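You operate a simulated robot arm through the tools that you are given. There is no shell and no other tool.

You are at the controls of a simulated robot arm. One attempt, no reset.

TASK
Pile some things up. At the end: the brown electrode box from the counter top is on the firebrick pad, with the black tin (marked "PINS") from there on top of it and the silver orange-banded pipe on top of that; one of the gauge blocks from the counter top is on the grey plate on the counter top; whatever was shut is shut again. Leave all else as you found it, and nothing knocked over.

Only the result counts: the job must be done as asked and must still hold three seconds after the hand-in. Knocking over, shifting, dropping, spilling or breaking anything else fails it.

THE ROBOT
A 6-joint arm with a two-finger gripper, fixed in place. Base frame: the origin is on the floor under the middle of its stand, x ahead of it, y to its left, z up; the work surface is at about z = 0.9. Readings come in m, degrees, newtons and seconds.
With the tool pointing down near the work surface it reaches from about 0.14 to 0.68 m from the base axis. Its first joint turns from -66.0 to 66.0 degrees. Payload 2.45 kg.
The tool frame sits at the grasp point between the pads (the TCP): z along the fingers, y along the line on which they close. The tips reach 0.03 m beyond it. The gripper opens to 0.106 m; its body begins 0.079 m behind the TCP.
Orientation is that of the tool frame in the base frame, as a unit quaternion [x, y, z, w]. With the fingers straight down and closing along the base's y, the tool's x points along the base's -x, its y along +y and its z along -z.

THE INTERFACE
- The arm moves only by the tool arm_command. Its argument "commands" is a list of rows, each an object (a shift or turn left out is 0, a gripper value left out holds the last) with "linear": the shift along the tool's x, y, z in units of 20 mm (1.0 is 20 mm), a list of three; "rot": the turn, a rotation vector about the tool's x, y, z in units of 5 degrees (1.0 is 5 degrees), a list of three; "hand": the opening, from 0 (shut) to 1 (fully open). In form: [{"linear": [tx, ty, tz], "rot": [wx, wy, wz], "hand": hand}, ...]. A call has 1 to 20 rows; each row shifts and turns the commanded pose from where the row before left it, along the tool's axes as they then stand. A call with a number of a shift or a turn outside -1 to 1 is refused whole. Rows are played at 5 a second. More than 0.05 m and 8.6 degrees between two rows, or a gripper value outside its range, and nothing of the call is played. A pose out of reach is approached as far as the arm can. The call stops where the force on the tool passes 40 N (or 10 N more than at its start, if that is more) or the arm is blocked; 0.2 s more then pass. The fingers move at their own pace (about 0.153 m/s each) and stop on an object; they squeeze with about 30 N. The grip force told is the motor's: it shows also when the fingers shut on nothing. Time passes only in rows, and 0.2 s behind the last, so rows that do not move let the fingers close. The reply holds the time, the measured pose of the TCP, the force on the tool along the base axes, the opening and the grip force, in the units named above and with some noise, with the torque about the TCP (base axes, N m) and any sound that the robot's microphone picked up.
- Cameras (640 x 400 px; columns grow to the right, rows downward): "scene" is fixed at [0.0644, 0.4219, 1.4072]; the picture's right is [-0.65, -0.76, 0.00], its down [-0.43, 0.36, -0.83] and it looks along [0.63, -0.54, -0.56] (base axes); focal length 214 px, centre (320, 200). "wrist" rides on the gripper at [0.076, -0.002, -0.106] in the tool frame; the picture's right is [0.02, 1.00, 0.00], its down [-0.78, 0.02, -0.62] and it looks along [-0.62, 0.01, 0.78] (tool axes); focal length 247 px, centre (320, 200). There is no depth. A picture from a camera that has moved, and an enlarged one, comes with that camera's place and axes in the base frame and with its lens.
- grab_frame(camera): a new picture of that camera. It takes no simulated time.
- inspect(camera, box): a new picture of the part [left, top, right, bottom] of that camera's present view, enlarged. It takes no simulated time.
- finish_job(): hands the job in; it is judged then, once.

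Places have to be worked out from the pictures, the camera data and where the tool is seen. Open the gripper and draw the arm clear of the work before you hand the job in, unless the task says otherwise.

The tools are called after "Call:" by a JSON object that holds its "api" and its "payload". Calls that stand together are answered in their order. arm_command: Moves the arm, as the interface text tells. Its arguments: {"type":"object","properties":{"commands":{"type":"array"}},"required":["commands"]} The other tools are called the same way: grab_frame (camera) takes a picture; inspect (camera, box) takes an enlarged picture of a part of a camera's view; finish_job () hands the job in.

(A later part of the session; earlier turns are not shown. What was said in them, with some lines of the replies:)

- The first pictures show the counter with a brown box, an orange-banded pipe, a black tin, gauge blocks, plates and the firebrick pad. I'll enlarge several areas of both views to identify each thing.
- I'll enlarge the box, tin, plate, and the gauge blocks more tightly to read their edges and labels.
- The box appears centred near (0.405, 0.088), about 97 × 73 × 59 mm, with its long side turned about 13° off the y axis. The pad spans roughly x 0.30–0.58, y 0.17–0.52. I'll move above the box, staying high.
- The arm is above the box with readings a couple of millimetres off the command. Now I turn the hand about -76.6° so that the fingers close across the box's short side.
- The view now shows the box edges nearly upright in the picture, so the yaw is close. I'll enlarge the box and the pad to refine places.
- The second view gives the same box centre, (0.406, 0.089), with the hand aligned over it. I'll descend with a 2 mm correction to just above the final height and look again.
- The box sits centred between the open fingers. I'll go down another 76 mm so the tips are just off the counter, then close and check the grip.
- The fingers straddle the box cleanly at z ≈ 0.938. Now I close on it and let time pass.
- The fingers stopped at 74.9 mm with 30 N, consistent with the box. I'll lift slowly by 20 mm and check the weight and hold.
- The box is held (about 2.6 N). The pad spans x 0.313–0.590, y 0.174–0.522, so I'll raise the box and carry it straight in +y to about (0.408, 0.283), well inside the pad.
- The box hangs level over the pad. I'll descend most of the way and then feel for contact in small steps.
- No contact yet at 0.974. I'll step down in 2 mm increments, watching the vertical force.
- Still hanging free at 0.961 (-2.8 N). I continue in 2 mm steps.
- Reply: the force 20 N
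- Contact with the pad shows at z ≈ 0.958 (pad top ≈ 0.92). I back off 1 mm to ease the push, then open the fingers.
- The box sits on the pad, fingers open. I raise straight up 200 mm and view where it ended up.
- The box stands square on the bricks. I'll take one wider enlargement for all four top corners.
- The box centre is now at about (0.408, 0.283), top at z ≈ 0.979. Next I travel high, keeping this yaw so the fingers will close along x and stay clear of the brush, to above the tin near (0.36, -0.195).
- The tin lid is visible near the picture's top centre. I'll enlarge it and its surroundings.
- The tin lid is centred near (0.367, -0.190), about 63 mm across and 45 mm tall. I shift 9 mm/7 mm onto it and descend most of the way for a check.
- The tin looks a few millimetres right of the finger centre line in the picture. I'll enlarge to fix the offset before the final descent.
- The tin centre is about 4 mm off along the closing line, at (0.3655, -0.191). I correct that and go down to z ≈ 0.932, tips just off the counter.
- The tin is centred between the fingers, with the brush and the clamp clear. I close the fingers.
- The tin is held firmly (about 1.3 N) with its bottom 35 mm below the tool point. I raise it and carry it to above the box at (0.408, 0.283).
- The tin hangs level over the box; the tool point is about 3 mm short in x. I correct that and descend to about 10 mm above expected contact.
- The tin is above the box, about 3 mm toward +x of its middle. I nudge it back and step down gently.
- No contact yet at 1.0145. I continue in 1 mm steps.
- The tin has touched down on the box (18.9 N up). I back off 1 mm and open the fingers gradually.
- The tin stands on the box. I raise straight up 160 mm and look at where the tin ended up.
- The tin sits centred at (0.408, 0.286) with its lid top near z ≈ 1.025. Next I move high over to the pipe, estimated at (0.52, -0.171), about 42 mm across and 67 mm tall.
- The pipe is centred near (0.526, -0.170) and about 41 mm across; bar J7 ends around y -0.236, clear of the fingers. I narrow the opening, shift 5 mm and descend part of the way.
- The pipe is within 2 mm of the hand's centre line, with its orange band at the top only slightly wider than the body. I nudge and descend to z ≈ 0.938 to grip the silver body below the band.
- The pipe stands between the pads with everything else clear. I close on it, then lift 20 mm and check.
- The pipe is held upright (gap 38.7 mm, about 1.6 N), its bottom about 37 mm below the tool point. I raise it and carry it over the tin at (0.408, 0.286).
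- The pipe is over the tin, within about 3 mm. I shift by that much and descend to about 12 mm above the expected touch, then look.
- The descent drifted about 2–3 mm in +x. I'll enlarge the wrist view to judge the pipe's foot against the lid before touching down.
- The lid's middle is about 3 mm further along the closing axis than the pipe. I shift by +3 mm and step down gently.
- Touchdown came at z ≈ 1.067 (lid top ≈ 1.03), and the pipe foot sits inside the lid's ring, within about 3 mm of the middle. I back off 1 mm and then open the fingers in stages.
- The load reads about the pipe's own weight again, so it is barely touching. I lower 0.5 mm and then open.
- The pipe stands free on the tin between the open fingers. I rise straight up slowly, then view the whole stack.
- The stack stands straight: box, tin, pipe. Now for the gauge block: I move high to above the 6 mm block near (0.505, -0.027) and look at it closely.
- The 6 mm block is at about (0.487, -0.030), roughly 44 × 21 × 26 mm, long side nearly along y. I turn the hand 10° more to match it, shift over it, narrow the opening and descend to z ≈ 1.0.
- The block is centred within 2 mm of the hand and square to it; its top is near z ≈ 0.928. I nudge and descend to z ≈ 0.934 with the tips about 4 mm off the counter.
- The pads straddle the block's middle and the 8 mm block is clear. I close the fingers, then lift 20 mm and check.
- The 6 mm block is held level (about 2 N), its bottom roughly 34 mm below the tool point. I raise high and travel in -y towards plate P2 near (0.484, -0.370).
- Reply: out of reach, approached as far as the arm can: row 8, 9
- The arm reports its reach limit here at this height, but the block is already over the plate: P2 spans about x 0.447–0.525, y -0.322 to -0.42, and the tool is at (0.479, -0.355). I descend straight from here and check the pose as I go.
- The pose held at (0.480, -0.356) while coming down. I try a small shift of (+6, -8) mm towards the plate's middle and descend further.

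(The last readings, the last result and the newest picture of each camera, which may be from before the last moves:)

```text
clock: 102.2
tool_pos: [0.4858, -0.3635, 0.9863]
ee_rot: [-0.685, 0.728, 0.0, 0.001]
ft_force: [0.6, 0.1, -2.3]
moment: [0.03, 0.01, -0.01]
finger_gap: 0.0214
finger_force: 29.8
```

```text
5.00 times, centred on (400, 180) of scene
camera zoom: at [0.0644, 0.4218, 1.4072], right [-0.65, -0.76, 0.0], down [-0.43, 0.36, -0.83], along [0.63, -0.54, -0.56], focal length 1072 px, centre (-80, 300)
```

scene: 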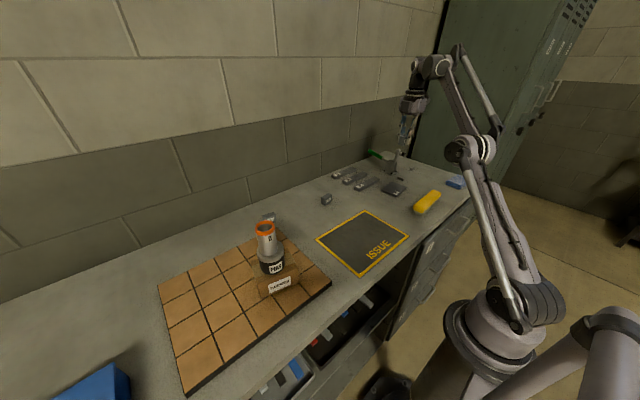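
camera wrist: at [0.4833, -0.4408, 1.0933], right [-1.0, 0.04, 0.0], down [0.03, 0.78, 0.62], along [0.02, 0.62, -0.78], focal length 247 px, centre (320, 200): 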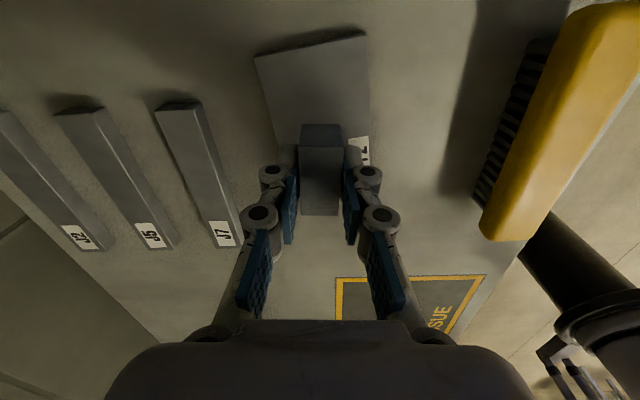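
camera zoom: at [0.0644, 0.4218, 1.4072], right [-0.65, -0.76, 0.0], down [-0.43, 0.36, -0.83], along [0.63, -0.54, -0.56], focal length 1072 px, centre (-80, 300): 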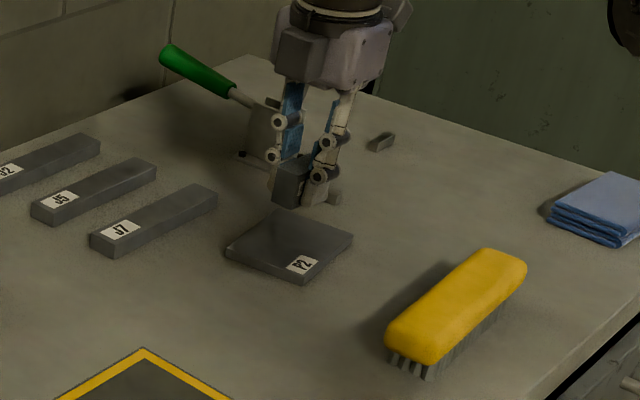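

The tool is now at (0.486, -0.3635), well over the plate. I lower to just above expected contact and then feel for it.

Call:
{"api": "arm_command", "payload": {"commands": [{"linear": [0, 0, 0.7]}, {"linear": [0, 0, 0.5]}, {"linear": [0, 0, 0.3]}, {}, {}]}}

Call:
{"api": "arm_command", "payload": {"commands": [{"linear": [0, 0, 0.1]}, {}]}}

Call:
{"api": "inspect", "payload": {"camera": "wrist", "box": [200, 40, 440, 230]}}

Call:
{"api": "inspect", "payload": {"camera": "scene", "box": [360, 150, 430, 210]}}

```text
clock: 103.4
tool_pos: [0.4865, -0.364, 0.9576]
ee_rot: [-0.686, 0.727, 0.0, 0.0]
ft_force: [-0.5, -0.1, -2.5]
moment: [-0.01, 0.01, 0.03]
finger_gap: 0.0212
finger_force: 29.8
```

```text
clock: 104.0
tool_pos: [0.4875, -0.3638, 0.9554]
ee_rot: [-0.686, 0.728, -0.001, 0.0]
ft_force: [-0.3, 0.8, -2.3]
moment: [0.01, -0.04, -0.04]
finger_gap: 0.0215
finger_force: 30.1
```

```text
2.11 times, centred on (320, 135) of wrist
camera zoom: at [0.4842, -0.4409, 1.0622], right [-1.0, 0.04, 0.0], down [0.03, 0.78, 0.62], along [0.02, 0.62, -0.78], focal length 520 px, centre (320, 337)
```

zoom: 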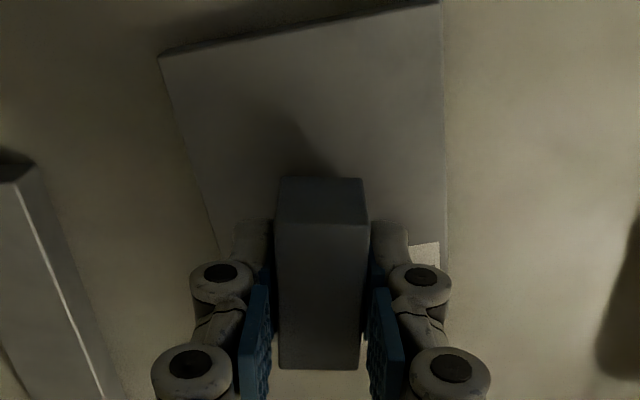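

```text
6.67 times, centred on (395, 180) of scene
camera zoom: at [0.0644, 0.4218, 1.4072], right [-0.65, -0.76, 0.0], down [-0.43, 0.36, -0.83], along [0.63, -0.54, -0.56], focal length 1430 px, centre (-180, 333)
```

zoom: 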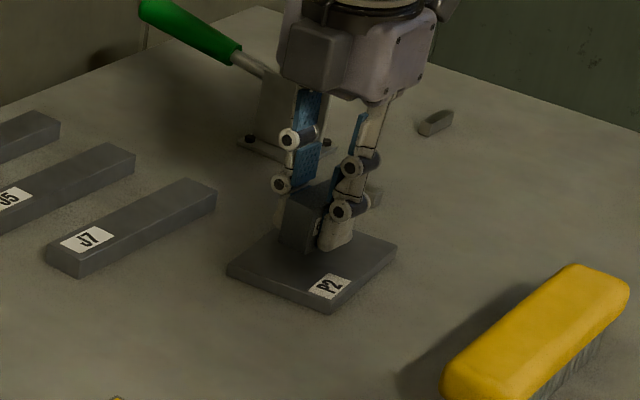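

The block is over the plate with about 17 mm of plate beyond it on the +y side. I continue down in 2 mm, then 1 mm steps.

Call:
{"api": "arm_command", "payload": {"commands": [{"linear": [0, 0, 0.1]}, {"linear": [0, 0, 0.1]}, {}]}}

Call:
{"api": "arm_command", "payload": {"commands": [{"linear": [0, 0, 0.05]}, {"linear": [0, 0, 0.05]}, {}]}}

Call:
{"api": "arm_command", "payload": {"commands": [{"linear": [0, 0, 0.05]}, {"linear": [0, 0, 0.05]}, {}]}}

```text
clock: 104.8
tool_pos: [0.4862, -0.3647, 0.9515]
ee_rot: [-0.685, 0.729, 0.0, 0.0]
ft_force: [-0.3, -0.6, -2.4]
moment: [0.02, 0.01, -0.01]
finger_gap: 0.0216
finger_force: 29.5
```

```text
clock: 105.6
tool_pos: [0.4858, -0.3639, 0.9493]
ee_rot: [-0.686, 0.727, 0.0, -0.001]
ft_force: [0.9, 0.1, -2.1]
moment: [0.03, -0.03, 0.01]
finger_gap: 0.0215
finger_force: 29.6
```

```text
clock: 106.4
tool_pos: [0.4872, -0.3639, 0.9469]
ee_rot: [-0.686, 0.727, 0.001, 0.0]
ft_force: [0.3, 0.4, -2.4]
moment: [-0.02, 0.03, -0.03]
finger_gap: 0.0214
finger_force: 30.4
```

No contact yet at 0.947. I keep stepping down 1 mm at a time.

Call:
{"api": "arm_command", "payload": {"commands": [{"linear": [0, 0, 0.05]}, {}]}}

Call:
{"api": "arm_command", "payload": {"commands": [{"linear": [0, 0, 0.05]}, {}]}}

Call:
{"api": "arm_command", "payload": {"commands": [{"linear": [0, 0, 0.04]}, {}]}}

```text
clock: 107.0
tool_pos: [0.4865, -0.365, 0.9462]
ee_rot: [-0.685, 0.728, 0.0, 0.0]
ft_force: [-0.1, 0.0, -2.3]
moment: [0.01, 0.02, -0.01]
finger_gap: 0.0215
finger_force: 30.2
```

```text
clock: 107.6
tool_pos: [0.486, -0.3632, 0.9451]
ee_rot: [-0.685, 0.728, 0.0, 0.0]
ft_force: [-0.7, 0.0, -1.9]
moment: [0.03, 0.0, -0.01]
finger_gap: 0.0215
finger_force: 30.0
```

```text
clock: 108.2
tool_pos: [0.4862, -0.3646, 0.9428]
ee_rot: [-0.686, 0.728, 0.0, 0.0]
ft_force: [0.0, -0.1, -3.0]
moment: [0.04, 0.01, 0.02]
finger_gap: 0.0216
finger_force: 29.7
```

Still free at 0.943; the plate may be a bit thinner than I thought. I go on in sub-millimetre steps.

Call:
{"api": "arm_command", "payload": {"commands": [{"linear": [0, 0, 0.04]}, {}]}}

Call:
{"api": "arm_command", "payload": {"commands": [{"linear": [0, 0, 0.04]}, {}]}}

```text
clock: 108.8
tool_pos: [0.4856, -0.3649, 0.9423]
ee_rot: [-0.686, 0.728, -0.001, 0.001]
ft_force: [1.0, -0.3, 8.2]
moment: [-0.02, -0.05, 0.02]
finger_gap: 0.0215
finger_force: 30.2
```

```text
clock: 109.4
tool_pos: [0.4861, -0.3639, 0.9425]
ee_rot: [-0.685, 0.729, 0.0, 0.001]
ft_force: [0.7, -1.2, 18.7]
moment: [-0.05, 0.01, 0.03]
finger_gap: 0.0217
finger_force: 30.3
```

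Contact: 18.7 N at 0.9425, so the plate top is about 0.909. I back off 1 mm and open the fingers modestly.

Call:
{"api": "arm_command", "payload": {"commands": [{"linear": [0, 0, -0.05]}, {}, {"hand": 0.22}, {"hand": 0.28}, {"hand": 0.36}, {"hand": 0.45}, {"hand": 0.5}, {}]}}

Call:
{"api": "grab_frame", "payload": {"camera": "wrist"}}

Call:
{"api": "inspect", "payload": {"camera": "scene", "box": [360, 150, 430, 210]}}

```text
clock: 111.2
tool_pos: [0.4862, -0.364, 0.9437]
ee_rot: [-0.686, 0.728, 0.0, 0.0]
ft_force: [0.3, -0.2, 0.4]
moment: [0.06, 0.02, -0.01]
finger_gap: 0.0531
finger_force: 0.1
```

```text
taken
camera wrist: at [0.4833, -0.4416, 1.0496], right [-1.0, 0.04, 0.0], down [0.03, 0.78, 0.62], along [0.02, 0.62, -0.78], focal length 247 px, centre (320, 200)
```

wrist: 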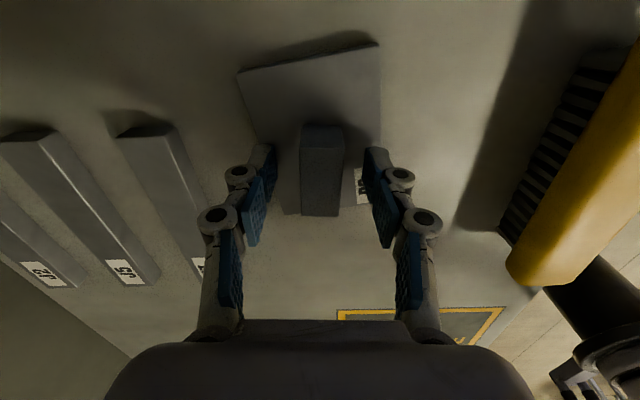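

```text
6.67 times, centred on (395, 180) of scene
camera zoom: at [0.0644, 0.4219, 1.4072], right [-0.65, -0.76, 0.0], down [-0.43, 0.36, -0.83], along [0.63, -0.54, -0.56], focal length 1430 px, centre (-180, 333)
```

zoom: 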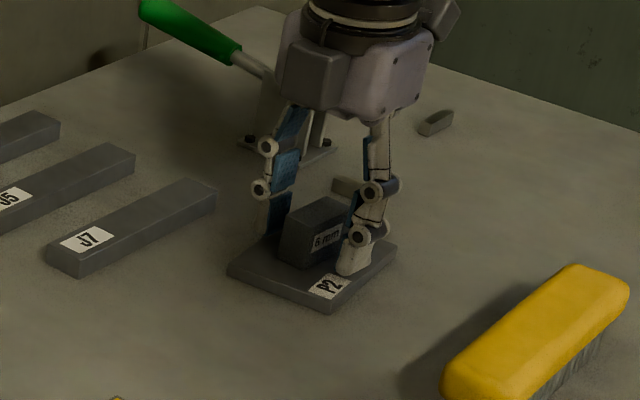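

The block rests on the plate. I rise straight up and then draw the arm back toward its starting place, away from the work.

Call:
{"api": "arm_command", "payload": {"commands": [{"linear": [0, 0, -0.4]}, {"linear": [0, 0, -0.6]}, {"linear": [0, 0, -1]}, {"linear": [0, 0, -1]}, {"linear": [0, 0, -1]}, {"linear": [0, 0, -1]}, {"linear": [0, 0, -1]}, {"linear": [-0.3, 0.4, -1]}, {"linear": [-0.6, 0.4, -1]}, {"linear": [-1, 0.3, -1]}, {"linear": [-1, 0.3, -1]}, {"linear": [-1, 0.3, -0.5]}, {"linear": [-1, 0.2, 0]}, {"linear": [-1, 0.2, 0]}, {"linear": [-1, 0.2, 0]}, {"linear": [-1, 0.2, 0]}, {"linear": [-1, 0, 0]}, {"linear": [-1, 0, 0]}, {"linear": [-1, 0, 0], "hand": 1}, {}]}}

Call:
{"api": "grab_frame", "payload": {"camera": "scene"}}

Call:
{"api": "inspect", "payload": {"camera": "scene", "box": [320, 140, 480, 230]}}

Call:
{"api": "inspect", "payload": {"camera": "scene", "box": [200, 180, 340, 310]}}

```text
clock: 115.4
tool_pos: [0.4503, -0.1436, 1.1533]
ee_rot: [-0.686, 0.728, 0.0, 0.0]
ft_force: [0.2, 0.5, -0.5]
moment: [0.01, -0.02, 0.02]
finger_gap: 0.1061
finger_force: 0.0
```

```text
taken
```

scene: 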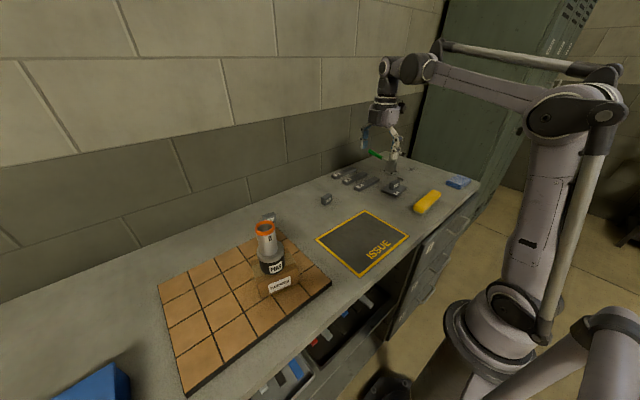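

```text
4.00 times, centred on (400, 185) of scene
camera zoom: at [0.0644, 0.4219, 1.4072], right [-0.65, -0.76, 0.0], down [-0.43, 0.36, -0.83], along [0.63, -0.54, -0.56], focal length 858 px, centre (0, 260)
```

zoom: 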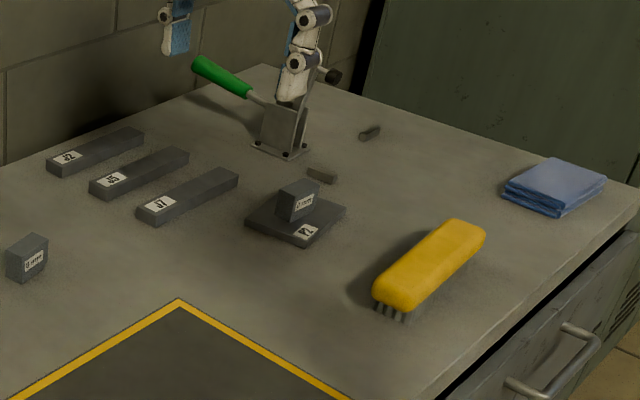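

```text
3.08 times, centred on (270, 245) of scene
camera zoom: at [0.0644, 0.4219, 1.4072], right [-0.65, -0.76, 0.0], down [-0.43, 0.36, -0.83], along [0.63, -0.54, -0.56], focal length 660 px, centre (474, 62)
```

zoom: 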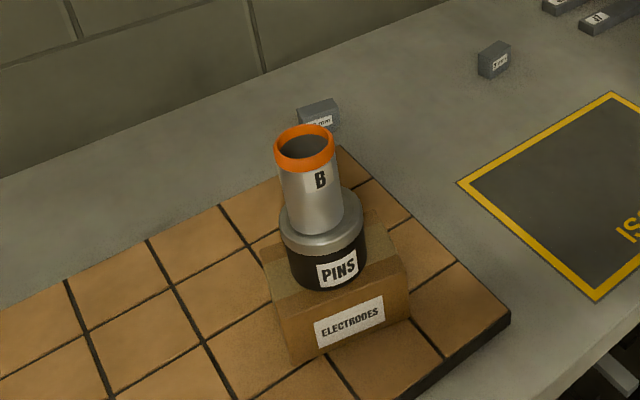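

Everything reads as asked: box, tin and pipe stacked on the pad, 6 mm block on plate P2, the rest untouched and the drawers still shut. I raise the arm a little more and recheck once before handing in.

Call:
{"api": "arm_command", "payload": {"commands": [{"linear": [-0.5, 0, -1]}, {"linear": [-0.5, 0, -1]}, {"linear": [-0.5, 0, -0.8]}, {}, {}, {}, {}, {}]}}

Call:
{"api": "inspect", "payload": {"camera": "scene", "box": [300, 140, 480, 320]}}

Call:
{"api": "inspect", "payload": {"camera": "scene", "box": [200, 180, 340, 310]}}

Call:
{"api": "grab_frame", "payload": {"camera": "wrist"}}

```text
clock: 117.2
tool_pos: [0.4519, -0.1145, 1.2089]
ee_rot: [-0.686, 0.728, 0.0, -0.001]
ft_force: [1.2, 0.1, 0.3]
moment: [-0.01, 0.0, 0.01]
finger_gap: 0.1061
finger_force: 0.0
```

```text
2.22 times, centred on (390, 230) of scene
camera zoom: at [0.0644, 0.4219, 1.4072], right [-0.65, -0.76, 0.0], down [-0.43, 0.36, -0.83], along [0.63, -0.54, -0.56], focal length 477 px, centre (164, 133)
```

zoom: 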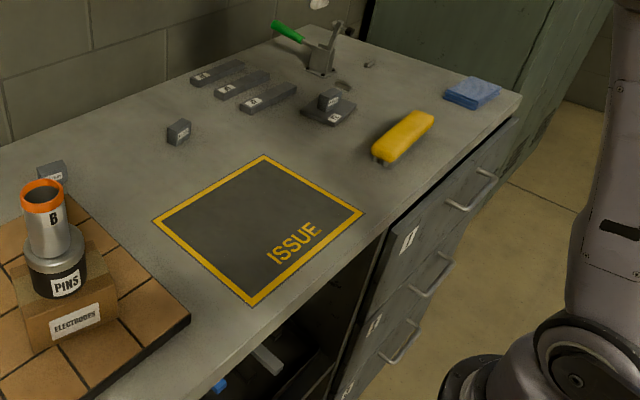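

```text
3.08 times, centred on (270, 245) of scene
camera zoom: at [0.0644, 0.4219, 1.4072], right [-0.65, -0.76, 0.0], down [-0.43, 0.36, -0.83], along [0.63, -0.54, -0.56], focal length 660 px, centre (474, 62)
```

zoom: 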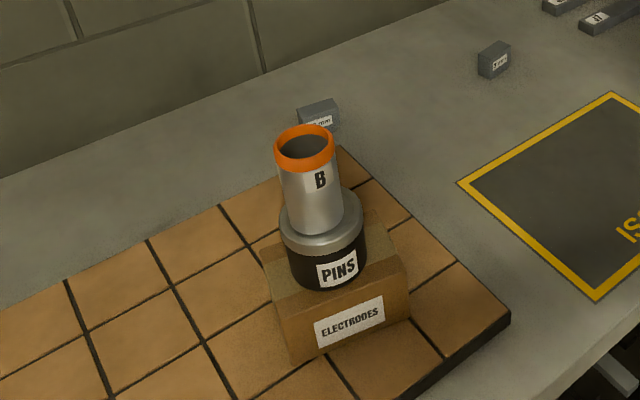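

```text
taken
camera wrist: at [0.4491, -0.1915, 1.3157], right [-1.0, 0.04, 0.0], down [0.03, 0.78, 0.62], along [0.02, 0.62, -0.78], focal length 247 px, centre (320, 200)
```

wrist: 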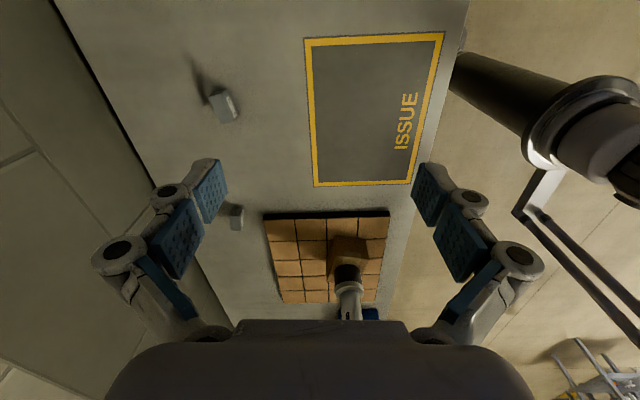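

The stack and the gauge block haven't moved between pictures, nothing else has shifted, the drawers are shut, the gripper is open and the arm is clear. I hand the job in.

Call:
{"api": "finish_job", "payload": {}}

```text
The job is handed in.
```

I've handed the job in. In the last pictures everything was where you asked:

- **Stack on the firebrick pad:** the electrode box is on the bricks, the PINS tin is centred on it, and the orange-banded pipe stands upright on the tin's lid. It looked straight and hadn't moved after I drew the arm away.
- **Gauge block:** the 6 mm block is on the grey plate P2, well inside its edges.
- **Everything else:** I opened nothing, so the drawers stayed shut. I saw nothing else knocked over or shifted.

I left the gripper open and the arm raised clear of the counter. The hand-in reply only confirmed that the job was received, so I don't have the result of the check.
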